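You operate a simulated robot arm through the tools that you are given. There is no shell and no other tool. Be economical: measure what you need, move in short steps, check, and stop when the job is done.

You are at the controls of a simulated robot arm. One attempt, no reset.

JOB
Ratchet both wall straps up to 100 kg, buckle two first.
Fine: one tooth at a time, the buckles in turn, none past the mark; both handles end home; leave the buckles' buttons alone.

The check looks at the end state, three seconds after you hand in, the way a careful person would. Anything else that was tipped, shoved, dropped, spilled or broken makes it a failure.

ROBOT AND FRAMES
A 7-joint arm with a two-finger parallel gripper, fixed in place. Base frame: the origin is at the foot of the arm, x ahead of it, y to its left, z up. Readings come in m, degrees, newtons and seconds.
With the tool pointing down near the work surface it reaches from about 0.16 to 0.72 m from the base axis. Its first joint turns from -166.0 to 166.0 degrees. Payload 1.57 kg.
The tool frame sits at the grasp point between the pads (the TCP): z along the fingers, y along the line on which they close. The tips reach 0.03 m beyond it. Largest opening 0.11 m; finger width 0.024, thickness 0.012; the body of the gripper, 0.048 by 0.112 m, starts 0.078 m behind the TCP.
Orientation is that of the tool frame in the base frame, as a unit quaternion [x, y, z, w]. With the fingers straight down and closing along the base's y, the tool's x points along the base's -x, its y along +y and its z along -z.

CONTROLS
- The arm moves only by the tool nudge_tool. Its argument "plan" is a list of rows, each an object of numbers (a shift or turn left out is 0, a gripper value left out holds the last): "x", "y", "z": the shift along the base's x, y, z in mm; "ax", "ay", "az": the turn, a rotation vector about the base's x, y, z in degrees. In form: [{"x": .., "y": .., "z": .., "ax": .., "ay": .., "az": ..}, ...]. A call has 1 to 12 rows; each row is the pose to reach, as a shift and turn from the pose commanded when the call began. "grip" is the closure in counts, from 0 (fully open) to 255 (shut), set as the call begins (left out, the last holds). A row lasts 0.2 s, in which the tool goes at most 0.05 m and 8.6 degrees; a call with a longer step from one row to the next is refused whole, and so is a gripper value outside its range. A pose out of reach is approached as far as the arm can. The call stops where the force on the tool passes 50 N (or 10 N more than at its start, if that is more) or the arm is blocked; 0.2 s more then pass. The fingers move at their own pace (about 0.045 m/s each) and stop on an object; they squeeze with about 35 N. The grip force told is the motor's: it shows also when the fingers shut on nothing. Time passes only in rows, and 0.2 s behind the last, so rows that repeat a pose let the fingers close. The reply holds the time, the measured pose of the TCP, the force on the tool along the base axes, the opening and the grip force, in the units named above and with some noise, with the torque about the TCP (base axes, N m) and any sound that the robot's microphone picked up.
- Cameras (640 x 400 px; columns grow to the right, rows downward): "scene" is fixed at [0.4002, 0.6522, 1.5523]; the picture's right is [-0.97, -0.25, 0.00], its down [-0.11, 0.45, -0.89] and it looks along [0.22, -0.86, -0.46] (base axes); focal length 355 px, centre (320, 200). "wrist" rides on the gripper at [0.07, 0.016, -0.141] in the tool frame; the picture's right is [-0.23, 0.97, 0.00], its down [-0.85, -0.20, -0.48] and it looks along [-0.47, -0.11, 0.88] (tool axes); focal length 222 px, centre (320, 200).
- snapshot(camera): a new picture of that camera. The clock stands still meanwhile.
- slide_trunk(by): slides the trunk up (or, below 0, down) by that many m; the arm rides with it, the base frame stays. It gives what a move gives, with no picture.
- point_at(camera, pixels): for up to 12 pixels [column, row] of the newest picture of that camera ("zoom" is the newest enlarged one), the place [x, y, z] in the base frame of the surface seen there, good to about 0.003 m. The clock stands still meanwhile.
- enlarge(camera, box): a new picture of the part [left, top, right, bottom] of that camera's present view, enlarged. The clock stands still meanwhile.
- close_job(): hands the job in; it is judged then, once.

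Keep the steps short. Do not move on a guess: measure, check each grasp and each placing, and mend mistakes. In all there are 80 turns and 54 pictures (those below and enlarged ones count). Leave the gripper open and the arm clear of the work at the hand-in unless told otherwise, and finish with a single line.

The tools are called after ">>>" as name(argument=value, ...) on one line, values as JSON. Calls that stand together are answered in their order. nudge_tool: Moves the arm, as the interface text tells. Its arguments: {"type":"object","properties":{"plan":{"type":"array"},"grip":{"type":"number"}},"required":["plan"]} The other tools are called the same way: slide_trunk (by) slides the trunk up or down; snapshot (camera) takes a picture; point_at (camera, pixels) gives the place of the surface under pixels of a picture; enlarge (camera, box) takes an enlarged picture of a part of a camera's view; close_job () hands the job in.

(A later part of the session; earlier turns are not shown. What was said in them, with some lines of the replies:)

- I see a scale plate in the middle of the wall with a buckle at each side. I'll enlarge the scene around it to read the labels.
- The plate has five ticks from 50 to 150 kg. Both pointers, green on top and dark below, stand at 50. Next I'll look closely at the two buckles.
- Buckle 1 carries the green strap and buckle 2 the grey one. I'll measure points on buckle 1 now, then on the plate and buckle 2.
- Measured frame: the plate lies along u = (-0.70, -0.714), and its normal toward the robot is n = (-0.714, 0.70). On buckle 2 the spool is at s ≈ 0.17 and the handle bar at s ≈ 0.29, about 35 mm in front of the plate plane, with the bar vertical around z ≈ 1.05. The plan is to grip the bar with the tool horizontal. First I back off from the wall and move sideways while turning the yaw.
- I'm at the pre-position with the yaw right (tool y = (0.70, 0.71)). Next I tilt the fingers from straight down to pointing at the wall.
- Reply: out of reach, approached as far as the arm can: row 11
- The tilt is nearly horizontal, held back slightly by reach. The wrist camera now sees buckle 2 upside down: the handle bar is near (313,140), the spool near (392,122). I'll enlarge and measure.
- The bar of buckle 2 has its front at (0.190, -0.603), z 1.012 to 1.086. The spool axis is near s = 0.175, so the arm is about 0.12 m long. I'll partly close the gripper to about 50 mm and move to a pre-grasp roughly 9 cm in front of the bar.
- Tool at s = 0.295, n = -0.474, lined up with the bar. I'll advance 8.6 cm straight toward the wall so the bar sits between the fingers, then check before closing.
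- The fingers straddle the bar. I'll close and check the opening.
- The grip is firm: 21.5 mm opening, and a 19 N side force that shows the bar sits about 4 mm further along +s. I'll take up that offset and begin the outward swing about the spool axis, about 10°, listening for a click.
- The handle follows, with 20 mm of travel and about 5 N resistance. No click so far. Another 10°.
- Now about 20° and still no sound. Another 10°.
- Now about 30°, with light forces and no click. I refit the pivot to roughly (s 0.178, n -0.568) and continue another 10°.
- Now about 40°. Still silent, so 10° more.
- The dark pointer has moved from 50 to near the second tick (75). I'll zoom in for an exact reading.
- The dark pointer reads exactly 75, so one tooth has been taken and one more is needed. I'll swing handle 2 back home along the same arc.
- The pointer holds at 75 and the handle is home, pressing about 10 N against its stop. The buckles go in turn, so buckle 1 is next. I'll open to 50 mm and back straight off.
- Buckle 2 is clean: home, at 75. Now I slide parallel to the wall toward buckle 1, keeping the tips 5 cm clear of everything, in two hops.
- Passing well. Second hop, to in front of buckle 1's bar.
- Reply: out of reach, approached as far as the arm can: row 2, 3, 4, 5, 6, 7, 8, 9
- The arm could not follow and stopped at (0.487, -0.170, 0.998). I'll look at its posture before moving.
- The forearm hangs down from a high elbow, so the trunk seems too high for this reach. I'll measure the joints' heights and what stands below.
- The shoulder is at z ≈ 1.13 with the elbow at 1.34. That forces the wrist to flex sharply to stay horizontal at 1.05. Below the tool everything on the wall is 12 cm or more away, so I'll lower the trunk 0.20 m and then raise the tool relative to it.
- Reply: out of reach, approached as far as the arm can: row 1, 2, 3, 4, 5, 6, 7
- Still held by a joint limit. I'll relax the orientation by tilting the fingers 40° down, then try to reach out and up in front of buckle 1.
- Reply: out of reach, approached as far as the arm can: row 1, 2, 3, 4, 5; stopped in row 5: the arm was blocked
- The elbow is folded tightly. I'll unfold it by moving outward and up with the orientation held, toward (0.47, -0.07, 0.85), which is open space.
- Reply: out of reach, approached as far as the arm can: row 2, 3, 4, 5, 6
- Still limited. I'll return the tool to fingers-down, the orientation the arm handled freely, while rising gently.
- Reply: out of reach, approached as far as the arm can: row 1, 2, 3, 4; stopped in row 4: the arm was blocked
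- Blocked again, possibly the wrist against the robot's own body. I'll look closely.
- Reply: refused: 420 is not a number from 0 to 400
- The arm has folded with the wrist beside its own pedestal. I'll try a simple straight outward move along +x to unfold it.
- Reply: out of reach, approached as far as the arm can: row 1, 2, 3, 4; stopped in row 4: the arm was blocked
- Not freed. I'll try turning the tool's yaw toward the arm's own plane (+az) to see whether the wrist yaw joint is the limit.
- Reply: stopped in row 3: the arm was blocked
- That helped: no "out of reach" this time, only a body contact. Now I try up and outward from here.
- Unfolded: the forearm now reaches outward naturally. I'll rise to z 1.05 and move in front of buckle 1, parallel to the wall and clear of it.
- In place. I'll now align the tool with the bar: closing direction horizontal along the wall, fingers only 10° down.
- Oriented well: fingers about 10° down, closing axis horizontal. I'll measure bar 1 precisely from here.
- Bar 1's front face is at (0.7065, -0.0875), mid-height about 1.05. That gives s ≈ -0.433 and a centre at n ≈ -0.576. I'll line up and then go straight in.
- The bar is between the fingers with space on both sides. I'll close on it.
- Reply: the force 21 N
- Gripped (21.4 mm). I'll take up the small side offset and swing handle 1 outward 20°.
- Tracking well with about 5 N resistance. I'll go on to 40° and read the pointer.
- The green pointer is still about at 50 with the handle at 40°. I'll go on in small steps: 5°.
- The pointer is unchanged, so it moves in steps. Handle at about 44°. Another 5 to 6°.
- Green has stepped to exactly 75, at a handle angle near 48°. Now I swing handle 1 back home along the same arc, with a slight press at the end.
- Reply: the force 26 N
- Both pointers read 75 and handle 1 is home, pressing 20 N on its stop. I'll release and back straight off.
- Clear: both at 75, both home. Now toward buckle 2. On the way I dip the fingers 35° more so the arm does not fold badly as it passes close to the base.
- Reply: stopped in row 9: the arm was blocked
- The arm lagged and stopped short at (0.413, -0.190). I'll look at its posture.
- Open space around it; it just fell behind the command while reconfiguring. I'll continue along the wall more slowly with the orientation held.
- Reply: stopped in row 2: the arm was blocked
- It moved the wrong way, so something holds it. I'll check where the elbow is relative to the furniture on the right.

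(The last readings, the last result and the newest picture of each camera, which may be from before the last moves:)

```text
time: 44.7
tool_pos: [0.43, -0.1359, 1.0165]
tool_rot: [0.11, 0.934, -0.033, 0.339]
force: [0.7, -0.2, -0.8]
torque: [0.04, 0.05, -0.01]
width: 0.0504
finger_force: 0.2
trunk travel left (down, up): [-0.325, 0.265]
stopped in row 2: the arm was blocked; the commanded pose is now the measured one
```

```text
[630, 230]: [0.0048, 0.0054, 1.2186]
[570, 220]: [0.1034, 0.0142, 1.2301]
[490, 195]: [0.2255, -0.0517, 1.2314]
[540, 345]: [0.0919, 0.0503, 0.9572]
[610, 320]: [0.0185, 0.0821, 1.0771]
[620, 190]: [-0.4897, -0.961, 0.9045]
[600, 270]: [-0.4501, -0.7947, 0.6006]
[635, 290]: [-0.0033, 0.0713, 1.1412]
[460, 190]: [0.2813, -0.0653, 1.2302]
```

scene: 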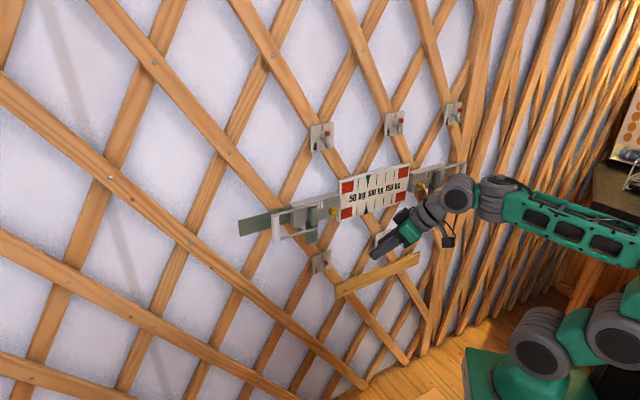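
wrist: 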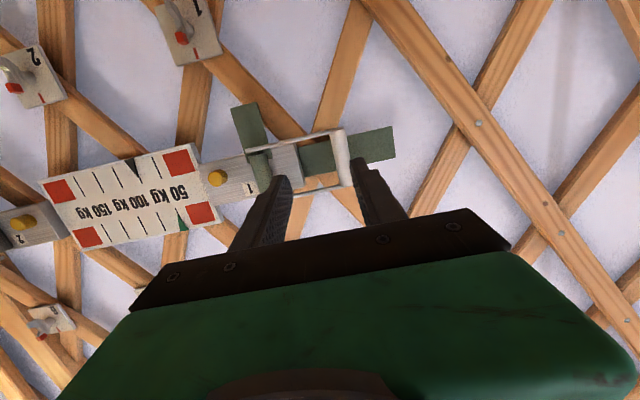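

The furniture is far away. The arm has simply leaned back too much, with the wrist only 0.25 m from its axis. Turning the fingers straight down moves the wrist outward over the TCP, so I do that here, in free space 20 cm from the wall.

>>> nudge_tool(plan=[{"ax": 1.4, "ay": 6.5, "z": 8}, {"ax": 2.8, "ay": 13, "z": 16}, {"ax": 4.2, "ay": 19.4, "z": 24}, {"ax": 5.6, "ay": 25.9, "z": 32}, {"ax": 7, "ay": 32.4, "z": 40}, {"ax": 8.4, "ay": 38.8, "z": 48}])

```text
time: 46.1
tool_pos: [0.4299, -0.1369, 1.0632]
tool_rot: [0.116, 0.993, -0.001, 0.0]
force: [0.5, -0.3, 0.9]
torque: [0.03, -0.01, 0.02]
width: 0.0499
finger_force: 0.0
trunk travel left (down, up): [-0.325, 0.265]
```

Fingers straight down and posture restored. Now I slide parallel to the wall (n ≈ -0.40) to the buckle 2 side while turning the yaw to -44.4°.

>>> nudge_tool(plan=[{"x": -25, "y": -23, "az": -2.8}, {"x": -58, "y": -54, "az": -5.6}, {"x": -91, "y": -85, "az": -8.4}, {"x": -125, "y": -116, "az": -11.2}, {"x": -158, "y": -147, "az": -14}, {"x": -192, "y": -178, "az": -16.8}, {"x": -226, "y": -209, "az": -19.6}, {"x": -260, "y": -241, "az": -22.4}, {"x": -294, "y": -272, "az": -25.2}, {"x": -328, "y": -304, "az": -28.1}, {"x": -362, "y": -336, "az": -31.1}])

```text
time: 48.5
tool_pos: [0.0678, -0.4742, 1.0637]
tool_rot: [0.379, 0.925, -0.001, 0.001]
force: [0.1, -0.2, -0.4]
torque: [-0.01, 0.01, 0.01]
width: 0.0502
finger_force: 0.1
trunk travel left (down, up): [-0.325, 0.265]
```

Good, and without hindrance. Now I tilt the fingers toward the wall, 80° up from down.

>>> nudge_tool(plan=[{"ax": -5.6, "ay": -5.71}, {"ax": -11.2, "ay": -11.42}, {"ax": -16.8, "ay": -17.13}, {"ax": -22.4, "ay": -22.84}, {"ax": -28, "ay": -28.55}, {"ax": -33.6, "ay": -34.26, "z": -3}, {"ax": -39.2, "ay": -39.97, "z": -6}, {"ax": -44.8, "ay": -45.68, "z": -9}, {"ax": -50.4, "ay": -51.4, "z": -12}, {"ax": -56, "ay": -57.1, "z": -15}])

```text
time: 50.7
tool_pos: [0.0613, -0.4701, 1.0921]
tool_rot: [0.363, 0.883, -0.115, 0.275]
force: [-0.2, -0.4, 0.6]
torque: [0.0, 0.0, 0.01]
width: 0.05
finger_force: 0.0
out of reach, approached as far as the arm can: row 1, 4, 5, 6, 7, 8, 9, 10
trunk travel left (down, up): [-0.325, 0.265]
```

Here the tilt is limited with the low trunk. The first time it worked with the trunk at the start height, so I'll raise the trunk 0.20 m, then lower the tool while tilting.

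>>> slide_trunk(by=0.2)

>>> nudge_tool(plan=[{"z": -40}, {"z": -85}, {"z": -130}, {"z": -172}, {"z": -182, "ax": -5.29, "ay": -5.39}, {"z": -192, "ax": -10.6, "ay": -10.8}, {"z": -202, "ax": -15.9, "ay": -16.2}, {"z": -214, "ax": -21.2, "ay": -21.6}, {"z": -228, "ax": -26.5, "ay": -27}, {"z": -240, "ax": -31.7, "ay": -32.3}])

```text
time: 52.9
tool_pos: [0.0616, -0.4683, 1.2921]
tool_rot: [0.362, 0.883, -0.114, 0.276]
force: [0.0, -0.2, -0.8]
torque: [0.03, -0.02, -0.03]
width: 0.0501
finger_force: 0.1
trunk travel left (down, up): [-0.525, 0.065]
```

```text
time: 55.1
tool_pos: [0.0391, -0.4145, 1.2398]
tool_rot: [0.364, 0.889, -0.106, 0.258]
force: [0.6, 0.5, -0.1]
torque: [-0.01, 0.01, 0.02]
width: 0.0501
finger_force: 0.0
out of reach, approached as far as the arm can: row 1, 2, 3, 4, 5, 6, 7, 8, 9, 10
trunk travel left (down, up): [-0.525, 0.065]
```

Stuck again, so I need to see the posture.

>>> snapshot(camera="scene")

```text
19 pictures are left
```

scene: 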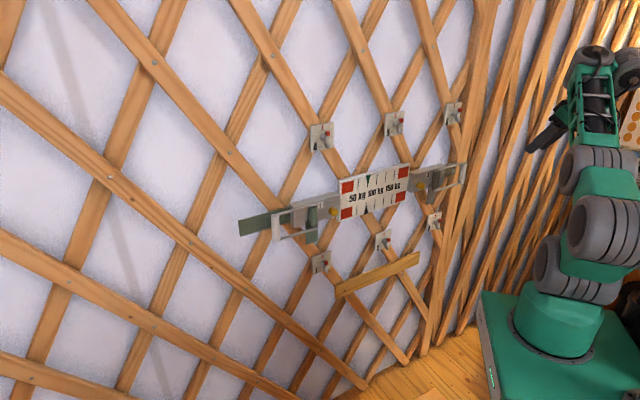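

Now the elbow is low and the forearm points up, with the wrist folded over. That is the wrong branch. I'll go back to fingers-down and stretch the arm out to about 0.6 m from the axis, still 15 cm off the wall, so that it can refold elbow-up.

>>> nudge_tool(plan=[{"ax": 5.6, "ay": 5.8}, {"ax": 11.3, "ay": 11.6}, {"ax": 17, "ay": 17.4}, {"ax": 22.6, "ay": 23.1}, {"ax": 22.6, "ay": 23.1, "x": -10, "y": -40, "z": -30}, {"ax": 22.6, "ay": 23.1, "x": -18, "y": -75, "z": -62}, {"ax": 22.6, "ay": 23.1, "x": -26, "y": -110, "z": -94}, {"ax": 22.6, "ay": 23.1, "x": -34, "y": -140, "z": -130}, {"ax": 22.6, "ay": 23.1, "x": -39, "y": -166, "z": -165}, {"ax": 22.6, "ay": 23.1, "x": -39, "y": -180, "z": -205}, {"ax": 22.6, "ay": 23.1, "x": -39, "y": -195, "z": -240}])

>>> snapshot(camera="scene")

```text
refused: row 5 steps farther than a row can; nothing moved
```

```text
18 pictures are left
```

scene: 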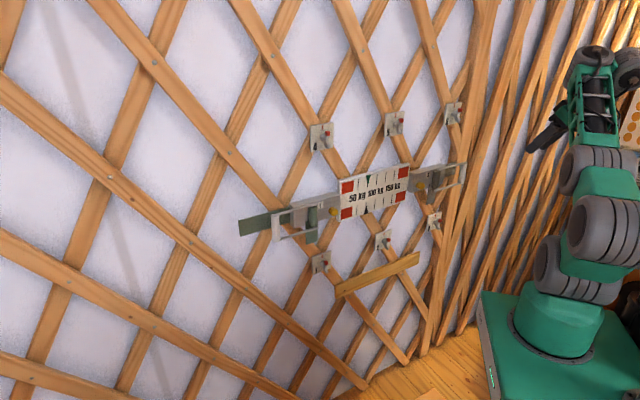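

One step was just over 50 mm. The same plan with smaller steps.

>>> nudge_tool(plan=[{"ax": 5.6, "ay": 5.8}, {"ax": 11.3, "ay": 11.6}, {"ax": 17, "ay": 17.4, "y": -15, "z": -5}, {"ax": 22.6, "ay": 23.1, "x": -5, "y": -35, "z": -20}, {"ax": 22.6, "ay": 23.1, "x": -10, "y": -55, "z": -50}, {"ax": 22.6, "ay": 23.1, "x": -16, "y": -80, "z": -80}, {"ax": 22.6, "ay": 23.1, "x": -22, "y": -105, "z": -110}, {"ax": 22.6, "ay": 23.1, "x": -28, "y": -130, "z": -140}, {"ax": 22.6, "ay": 23.1, "x": -34, "y": -152, "z": -172}, {"ax": 22.6, "ay": 23.1, "x": -39, "y": -175, "z": -207}, {"ax": 22.6, "ay": 23.1, "x": -39, "y": -190, "z": -240}])

>>> snapshot(camera="scene")

```text
time: 57.5
tool_pos: [0.0066, -0.601, 0.9998]
tool_rot: [0.379, 0.925, 0.001, 0.001]
force: [0.0, 0.0, 0.0]
torque: [0.0, -0.02, -0.02]
width: 0.0503
finger_force: 0.1
out of reach, approached as far as the arm can: row 4
trunk travel left (down, up): [-0.525, 0.065]
```

```text
17 pictures are left
```

scene: 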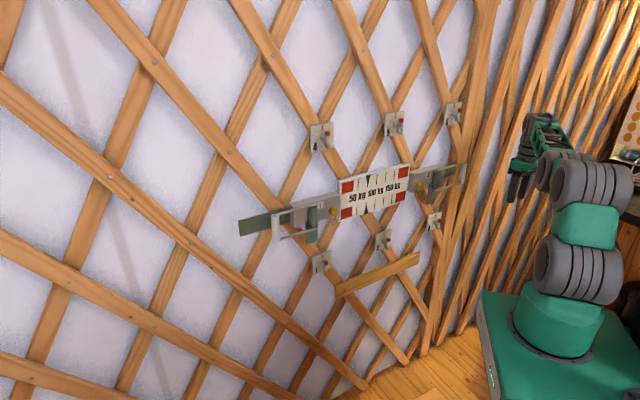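

The forearm is now roughly level. I'll try the tilt from this extended place (18 cm off the wall).

>>> nudge_tool(plan=[{"ax": -5.6, "ay": -5.71}, {"ax": -11.2, "ay": -11.42}, {"ax": -16.8, "ay": -17.13}, {"ax": -22.4, "ay": -22.84}, {"ax": -28, "ay": -28.55}, {"ax": -33.6, "ay": -34.26}, {"ax": -39.2, "ay": -39.97}, {"ax": -44.8, "ay": -45.68}, {"ax": -50.4, "ay": -51.4}, {"ax": -56, "ay": -57.1}])

```text
time: 59.7
tool_pos: [0.0049, -0.6013, 1.0024]
tool_rot: [0.289, 0.708, -0.243, 0.596]
force: [-1.0, -0.2, 0.1]
torque: [-0.02, -0.02, 0.01]
width: 0.0501
finger_force: 0.0
out of reach, approached as far as the arm can: row 1
trunk travel left (down, up): [-0.525, 0.065]
```

Worked: fingers point at the wall, 10° down. Now I slide to the pre-grasp in front of bar 2 (s = 0.301, n = -0.46, z = 1.048).

>>> nudge_tool(plan=[{"x": 28, "y": 16, "z": 12}, {"x": 56, "y": 32, "z": 24}, {"x": 84, "y": 48, "z": 36}, {"x": 112.8, "y": 64.4, "z": 46}])

>>> enlarge(camera="wrist", box=[220, 60, 480, 240])

```text
time: 60.7
tool_pos: [0.1202, -0.5353, 1.0479]
tool_rot: [0.29, 0.709, -0.243, 0.595]
force: [-0.4, 0.0, 0.5]
torque: [0.02, 0.0, 0.01]
width: 0.0502
finger_force: 0.1
trunk travel left (down, up): [-0.525, 0.065]
```

```text
2.22 times, centred on (350, 150) of wrist
```

zoom: 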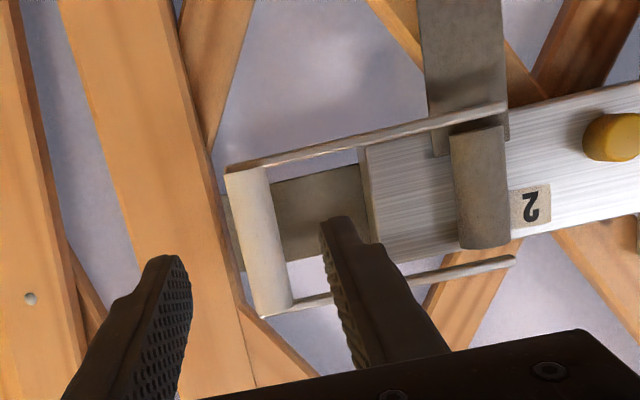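

Lined up. I'll go straight in 10 cm around the bar.

>>> nudge_tool(plan=[{"x": 17, "y": -18}, {"x": 34, "y": -36}, {"x": 52, "y": -54}, {"x": 69.7, "y": -72.5}])

>>> nudge_tool(grip=255, plan=[{"x": 0}, {"x": 0}, {"x": 0}, {"x": 0}])

```text
time: 61.7
tool_pos: [0.1872, -0.61, 1.0464]
tool_rot: [0.291, 0.709, -0.243, 0.595]
force: [-0.3, -0.3, 0.4]
torque: [-0.01, 0.0, 0.04]
width: 0.05
finger_force: 0.1
trunk travel left (down, up): [-0.525, 0.065]
```

```text
time: 62.7
tool_pos: [0.1895, -0.6077, 1.0458]
tool_rot: [0.289, 0.71, -0.241, 0.596]
force: [14.6, 11.9, -0.2]
torque: [-0.22, -0.22, 0.19]
width: 0.0216
finger_force: 34.6
trunk travel left (down, up): [-0.525, 0.065]
```

Gripped (21.6 mm). I'll take up the side offset and swing handle 2 to 45°, just short of where the tooth fell before.

>>> nudge_tool(plan=[{"x": 2.8, "y": 2.9}, {"x": -4.4, "y": 10.7}, {"x": -11, "y": 19.1}, {"x": -16.9, "y": 28}, {"x": -21.8, "y": 37.4}, {"x": -26, "y": 47.1}, {"x": -29.4, "y": 57.2}, {"x": -31.7, "y": 67.7}, {"x": -33.2, "y": 78.1}, {"x": -33.8, "y": 88.8}])

```text
time: 64.9
tool_pos: [0.1535, -0.5188, 1.0465]
tool_rot: [0.289, 0.709, -0.243, 0.596]
force: [9.9, -5.0, 7.9]
torque: [-0.12, 0.03, -0.12]
width: 0.0216
finger_force: 34.6
trunk travel left (down, up): [-0.525, 0.065]
```

About 45° now with a resistance of 11 N. Five more degrees, then I read the pointer.

>>> nudge_tool(plan=[{"x": 0.1, "y": 5.4}, {"x": 0.3, "y": 10.7}])

>>> enlarge(camera="scene", box=[335, 165, 415, 225])

```text
time: 65.5
tool_pos: [0.1541, -0.5078, 1.0471]
tool_rot: [0.29, 0.709, -0.243, 0.595]
force: [6.1, -5.8, 8.1]
torque: [-0.21, 0.0, -0.18]
width: 0.0215
finger_force: 34.2
trunk travel left (down, up): [-0.525, 0.065]
```

```text
6.67 times, centred on (375, 195) of scene
```

zoom: 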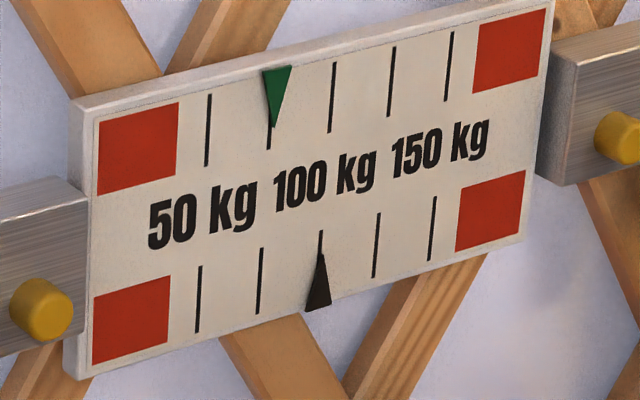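

Strap 2 now reads exactly 100. I swing handle 2 home with a slight press at the end.

>>> nudge_tool(plan=[{"x": -0.3, "y": -10.7}, {"x": 0.3, "y": -21.4}, {"x": 1.8, "y": -31.8}, {"x": 4.1, "y": -42.3}, {"x": 7.5, "y": -52.4}, {"x": 11.7, "y": -62.1}, {"x": 16.6, "y": -71.5}, {"x": 22.5, "y": -80.4}, {"x": 29.1, "y": -88.8}, {"x": 36.3, "y": -96.6}, {"x": 37.4, "y": -97.7}, {"x": 37.4, "y": -97.7}])

>>> nudge_tool(grip=139, plan=[{"x": 0}, {"x": 0}, {"x": 0}, {"x": -14, "y": 14}, {"x": -36, "y": 35}, {"x": -58, "y": 57}, {"x": -80, "y": 78}, {"x": -95, "y": 93}])

>>> enlarge(camera="scene", box=[230, 150, 480, 270])

```text
time: 68.1
tool_pos: [0.1908, -0.6071, 1.046]
tool_rot: [0.291, 0.708, -0.244, 0.596]
force: [-14.2, -9.7, 2.8]
torque: [0.27, 0.43, -0.22]
width: 0.0216
finger_force: 34.3
trunk travel left (down, up): [-0.525, 0.065]
```

```text
time: 69.9
tool_pos: [0.097, -0.5125, 1.0471]
tool_rot: [0.29, 0.709, -0.243, 0.596]
force: [-0.1, 0.0, 0.2]
torque: [-0.01, 0.01, 0.0]
width: 0.0499
finger_force: 0.0
trunk travel left (down, up): [-0.525, 0.065]
```

```text
2.56 times, centred on (355, 210) of scene
```

zoom: 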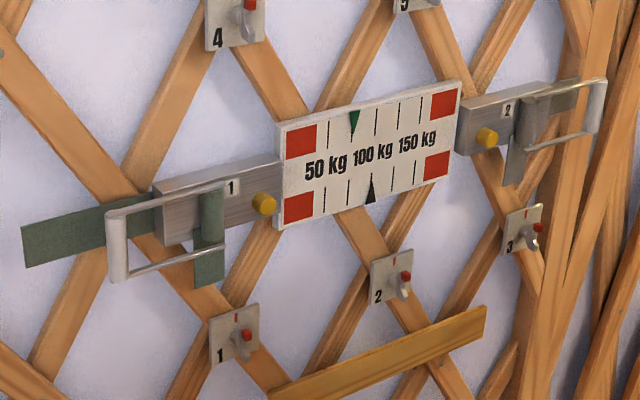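

Strap 2 is at 100, strap 1 at 75, both handles home. For the way to buckle 1 I reverse what worked: out to the extended place, then fingers down.

>>> nudge_tool(plan=[{"x": -31, "y": -30, "z": -15}, {"x": -62, "y": -60, "z": -31}, {"x": -92, "y": -88.5, "z": -47, "ax": 5.6, "ay": 5.71}, {"x": -92, "y": -88.5, "z": -47, "ax": 11.2, "ay": 11.42}, {"x": -92, "y": -88.5, "z": -47, "ax": 16.8, "ay": 17.13}, {"x": -92, "y": -88.5, "z": -47, "ax": 22.4, "ay": 22.84}, {"x": -92, "y": -88.5, "z": -47, "ax": 28, "ay": 28.55}, {"x": -92, "y": -88.5, "z": -47, "ax": 33.6, "ay": 34.26}, {"x": -92, "y": -88.5, "z": -47, "ax": 39.2, "ay": 39.97}, {"x": -92, "y": -88.5, "z": -47, "ax": 44.8, "ay": 45.68}, {"x": -92, "y": -88.5, "z": -47, "ax": 50.4, "ay": 51.4}, {"x": -92, "y": -88.5, "z": -47, "ax": 56, "ay": 57.1}])

```text
time: 72.5
tool_pos: [0.0059, -0.6024, 0.9992]
tool_rot: [0.378, 0.926, 0.001, 0.0]
force: [0.0, -0.3, 0.6]
torque: [0.01, 0.04, 0.01]
width: 0.0498
finger_force: 0.0
trunk travel left (down, up): [-0.525, 0.065]
```

Now fingers-down along the wall toward buckle 1, first half, staying about 18 cm from the plate plane.

>>> nudge_tool(plan=[{"x": 25, "y": 27}, {"x": 55, "y": 60}, {"x": 86, "y": 92}, {"x": 117, "y": 125}, {"x": 148, "y": 157}, {"x": 178, "y": 190}, {"x": 209, "y": 222}, {"x": 240, "y": 255}, {"x": 270, "y": 287}, {"x": 301, "y": 320}, {"x": 332, "y": 352}])

>>> nudge_tool(plan=[{"x": 25, "y": 27}, {"x": 53, "y": 58}, {"x": 82, "y": 90}, {"x": 112, "y": 122}, {"x": 142, "y": 154}, {"x": 172, "y": 186}, {"x": 202, "y": 218}, {"x": 232, "y": 250}, {"x": 262, "y": 280}, {"x": 282, "y": 300}])

```text
time: 74.9
tool_pos: [0.3389, -0.2492, 0.9992]
tool_rot: [0.379, 0.925, 0.0, -0.001]
force: [0.0, -0.8, 0.3]
torque: [0.01, 0.01, 0.01]
width: 0.05
finger_force: 0.1
trunk travel left (down, up): [-0.525, 0.065]
```

```text
time: 77.1
tool_pos: [0.6213, 0.0505, 1.0009]
tool_rot: [0.379, 0.925, 0.001, -0.001]
force: [0.0, -0.1, -0.2]
torque: [0.0, -0.02, 0.03]
width: 0.05
finger_force: 0.1
trunk travel left (down, up): [-0.525, 0.065]
```

The travel was clean. I'm in front of buckle 1, 20 cm off the wall, and will tilt the fingers to the wall here.

>>> nudge_tool(plan=[{"ax": -5.6, "ay": -5.71}, {"ax": -11.2, "ay": -11.42}, {"ax": -16.8, "ay": -17.13}, {"ax": -22.4, "ay": -22.84}, {"ax": -28, "ay": -28.55}, {"ax": -33.6, "ay": -34.26}, {"ax": -39.2, "ay": -39.97}, {"ax": -44.8, "ay": -45.68}, {"ax": -50.4, "ay": -51.4}, {"ax": -56, "ay": -57.1}])

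```text
time: 79.3
tool_pos: [0.6188, 0.0518, 1.0019]
tool_rot: [0.289, 0.708, -0.243, 0.597]
force: [0.7, -0.5, 0.1]
torque: [0.02, -0.02, 0.0]
width: 0.0502
finger_force: 0.0
trunk travel left (down, up): [-0.525, 0.065]
```

Tilted without hindrance. Next, the pre-grasp in front of bar 1 (s = -0.429, n = -0.46, z = 1.051), checked with the wrist camera.

>>> nudge_tool(plan=[{"x": 3, "y": -22, "z": 16}, {"x": 6, "y": -45, "z": 33}, {"x": 9, "y": -67, "z": 49}])

>>> enlarge(camera="wrist", box=[220, 60, 480, 240])

```text
time: 80.1
tool_pos: [0.6276, -0.0176, 1.0489]
tool_rot: [0.289, 0.709, -0.241, 0.596]
force: [-0.1, -0.7, 1.3]
torque: [0.04, 0.02, -0.02]
width: 0.05
finger_force: 0.1
trunk travel left (down, up): [-0.525, 0.065]
```

```text
2.22 times, centred on (350, 150) of wrist
```

zoom: 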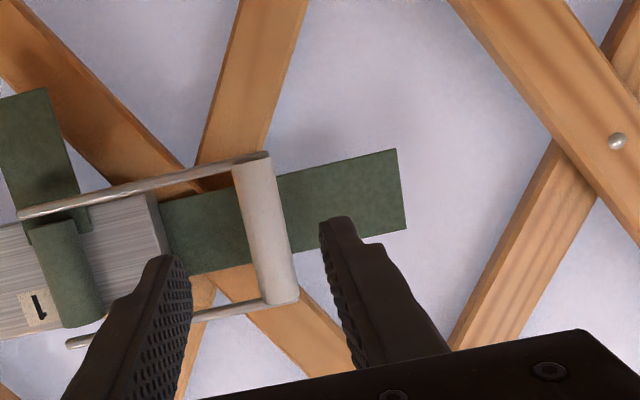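

Aligned. I'll go straight in 11 cm, then close.

>>> nudge_tool(plan=[{"x": 20, "y": -19, "z": 1}, {"x": 40, "y": -38, "z": 2}, {"x": 60, "y": -57, "z": 2}, {"x": 78.4, "y": -75, "z": 2}])

>>> nudge_tool(grip=255, plan=[{"x": 0}, {"x": 0}, {"x": 0}, {"x": 0}])

```text
time: 81.1
tool_pos: [0.7072, -0.0915, 1.0509]
tool_rot: [0.29, 0.709, -0.242, 0.595]
force: [0.2, -1.2, -0.3]
torque: [0.0, -0.04, 0.02]
width: 0.05
finger_force: 0.0
trunk travel left (down, up): [-0.525, 0.065]
```

```text
time: 82.1
tool_pos: [0.7052, -0.0913, 1.0508]
tool_rot: [0.29, 0.709, -0.243, 0.595]
force: [-1.1, -1.6, -1.1]
torque: [-0.1, -0.03, -0.03]
width: 0.0211
finger_force: 34.6
trunk travel left (down, up): [-0.525, 0.065]
```

Centred grip with almost no side force. I swing handle 1 to 45°.

>>> nudge_tool(plan=[{"x": -7.9, "y": 7.1}, {"x": -16.5, "y": 13.5}, {"x": -25.5, "y": 19.1}, {"x": -35, "y": 23.9}, {"x": -44.8, "y": 28}, {"x": -54.5, "y": 31.6}, {"x": -64.8, "y": 33.9}, {"x": -74.9, "y": 35.6}, {"x": -85.2, "y": 36.3}])

>>> nudge_tool(plan=[{"x": -4, "y": 0}, {"x": -8, "y": -0.2}])

>>> enlarge(camera="scene", box=[335, 165, 415, 225])

```text
time: 84.1
tool_pos: [0.6204, -0.0554, 1.0509]
tool_rot: [0.29, 0.708, -0.241, 0.597]
force: [4.6, -9.8, 12.4]
torque: [-0.07, -0.02, 0.09]
width: 0.0213
finger_force: 34.9
trunk travel left (down, up): [-0.525, 0.065]
```

```text
time: 84.7
tool_pos: [0.6121, -0.0548, 1.0497]
tool_rot: [0.29, 0.709, -0.241, 0.595]
force: [4.4, -5.7, 11.2]
torque: [-0.2, -0.22, 0.18]
width: 0.0212
finger_force: 34.5
trunk travel left (down, up): [-0.525, 0.065]
```

```text
6.67 times, centred on (375, 195) of scene
```

zoom: 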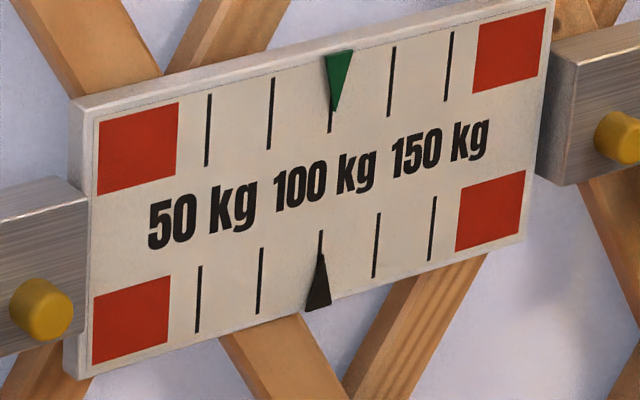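

Both pointers read exactly 100. I swing handle 1 home with a slight press.

>>> nudge_tool(plan=[{"x": 8, "y": 0.2}, {"x": 18.3, "y": -0.5}, {"x": 28.4, "y": -2.2}, {"x": 38.7, "y": -4.5}, {"x": 48.4, "y": -8.1}, {"x": 58.2, "y": -12.2}, {"x": 67.7, "y": -17}, {"x": 76.7, "y": -22.6}, {"x": 85.3, "y": -29}, {"x": 93.2, "y": -36.1}, {"x": 95, "y": -37.9}, {"x": 95, "y": -37.9}])

>>> nudge_tool(grip=139, plan=[{"x": 0}, {"x": 0}, {"x": 0}, {"x": -14, "y": 14}, {"x": -36, "y": 35}, {"x": -58, "y": 57}, {"x": -80, "y": 78}, {"x": -102, "y": 100}, {"x": -116, "y": 114}])

>>> enlarge(camera="scene", box=[230, 150, 480, 270])

>>> snapshot(camera="wrist")

```text
time: 87.3
tool_pos: [0.7083, -0.0919, 1.0496]
tool_rot: [0.289, 0.709, -0.243, 0.595]
force: [-21.0, 11.0, -10.3]
torque: [0.12, 0.12, -0.11]
width: 0.0215
finger_force: 34.8
trunk travel left (down, up): [-0.525, 0.065]
```

```text
time: 89.3
tool_pos: [0.5899, 0.0204, 1.0516]
tool_rot: [0.29, 0.709, -0.243, 0.595]
force: [-1.0, -0.2, -0.3]
torque: [0.02, 0.03, 0.01]
width: 0.0499
finger_force: 0.1
trunk travel left (down, up): [-0.525, 0.065]
```

```text
2.56 times, centred on (355, 210) of scene
```

zoom: 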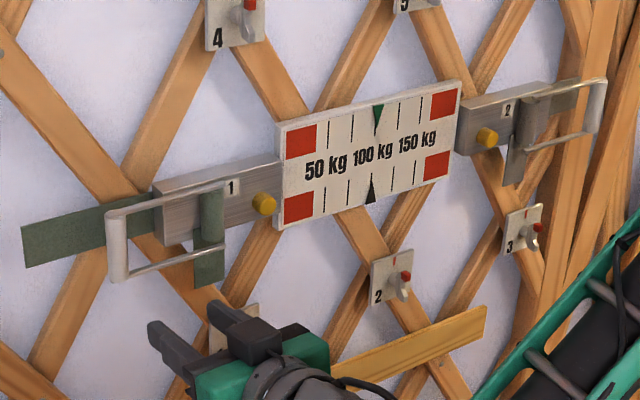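

```text
10 pictures are left
```

wrist: 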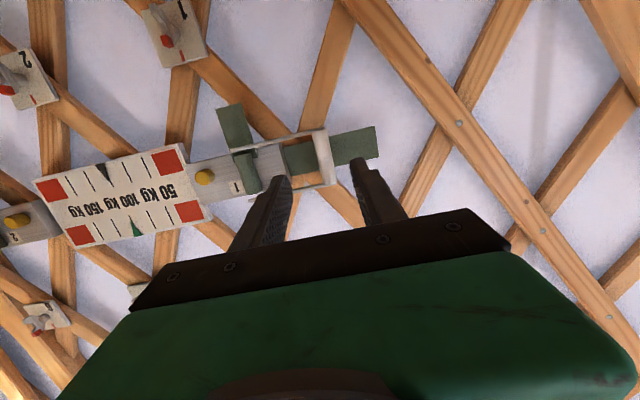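

Both at 100. To be sure handle 2 is fully home, I'll compare it with the very first enlarged view, and open the gripper fully while backing away a little more.

>>> nudge_tool(grip=0, plan=[{"x": -20, "y": 20}, {"x": -30, "y": 30}, {"x": -30, "y": 30}, {"x": -30, "y": 30}])

>>> enlarge(camera="scene", box=[400, 150, 480, 214])

>>> enlarge(camera="scene", box=[235, 184, 350, 258])

```text
time: 90.3
tool_pos: [0.562, 0.0503, 1.0507]
tool_rot: [0.29, 0.709, -0.243, 0.595]
force: [0.3, -0.6, -0.3]
torque: [0.01, 0.0, -0.03]
width: 0.1102
finger_force: 0.1
trunk travel left (down, up): [-0.525, 0.065]
```

```text
6.25 times, centred on (440, 182) of scene
```

zoom: 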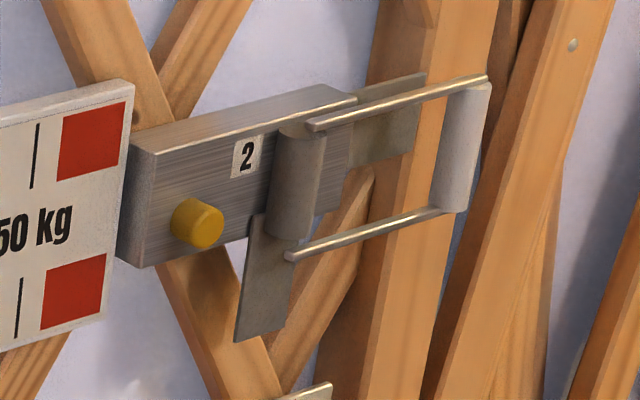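

```text
5.41 times, centred on (292, 221) of scene
```

zoom: 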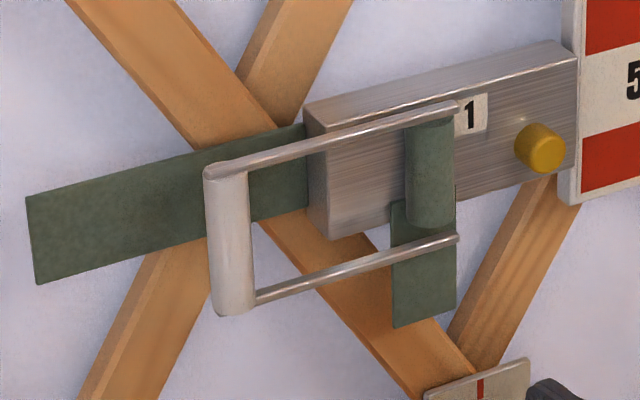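

Both handles look the same as in the first pictures, both pointers are at 100, the gripper is open and the arm is clear. I'm handing in.

>>> close_job()

```text
The job is handed in.
```

Both straps read 100 kg, ratcheted one tooth at a time in the order 2, 1, 2, 1, with both handles home and the buttons untouched.
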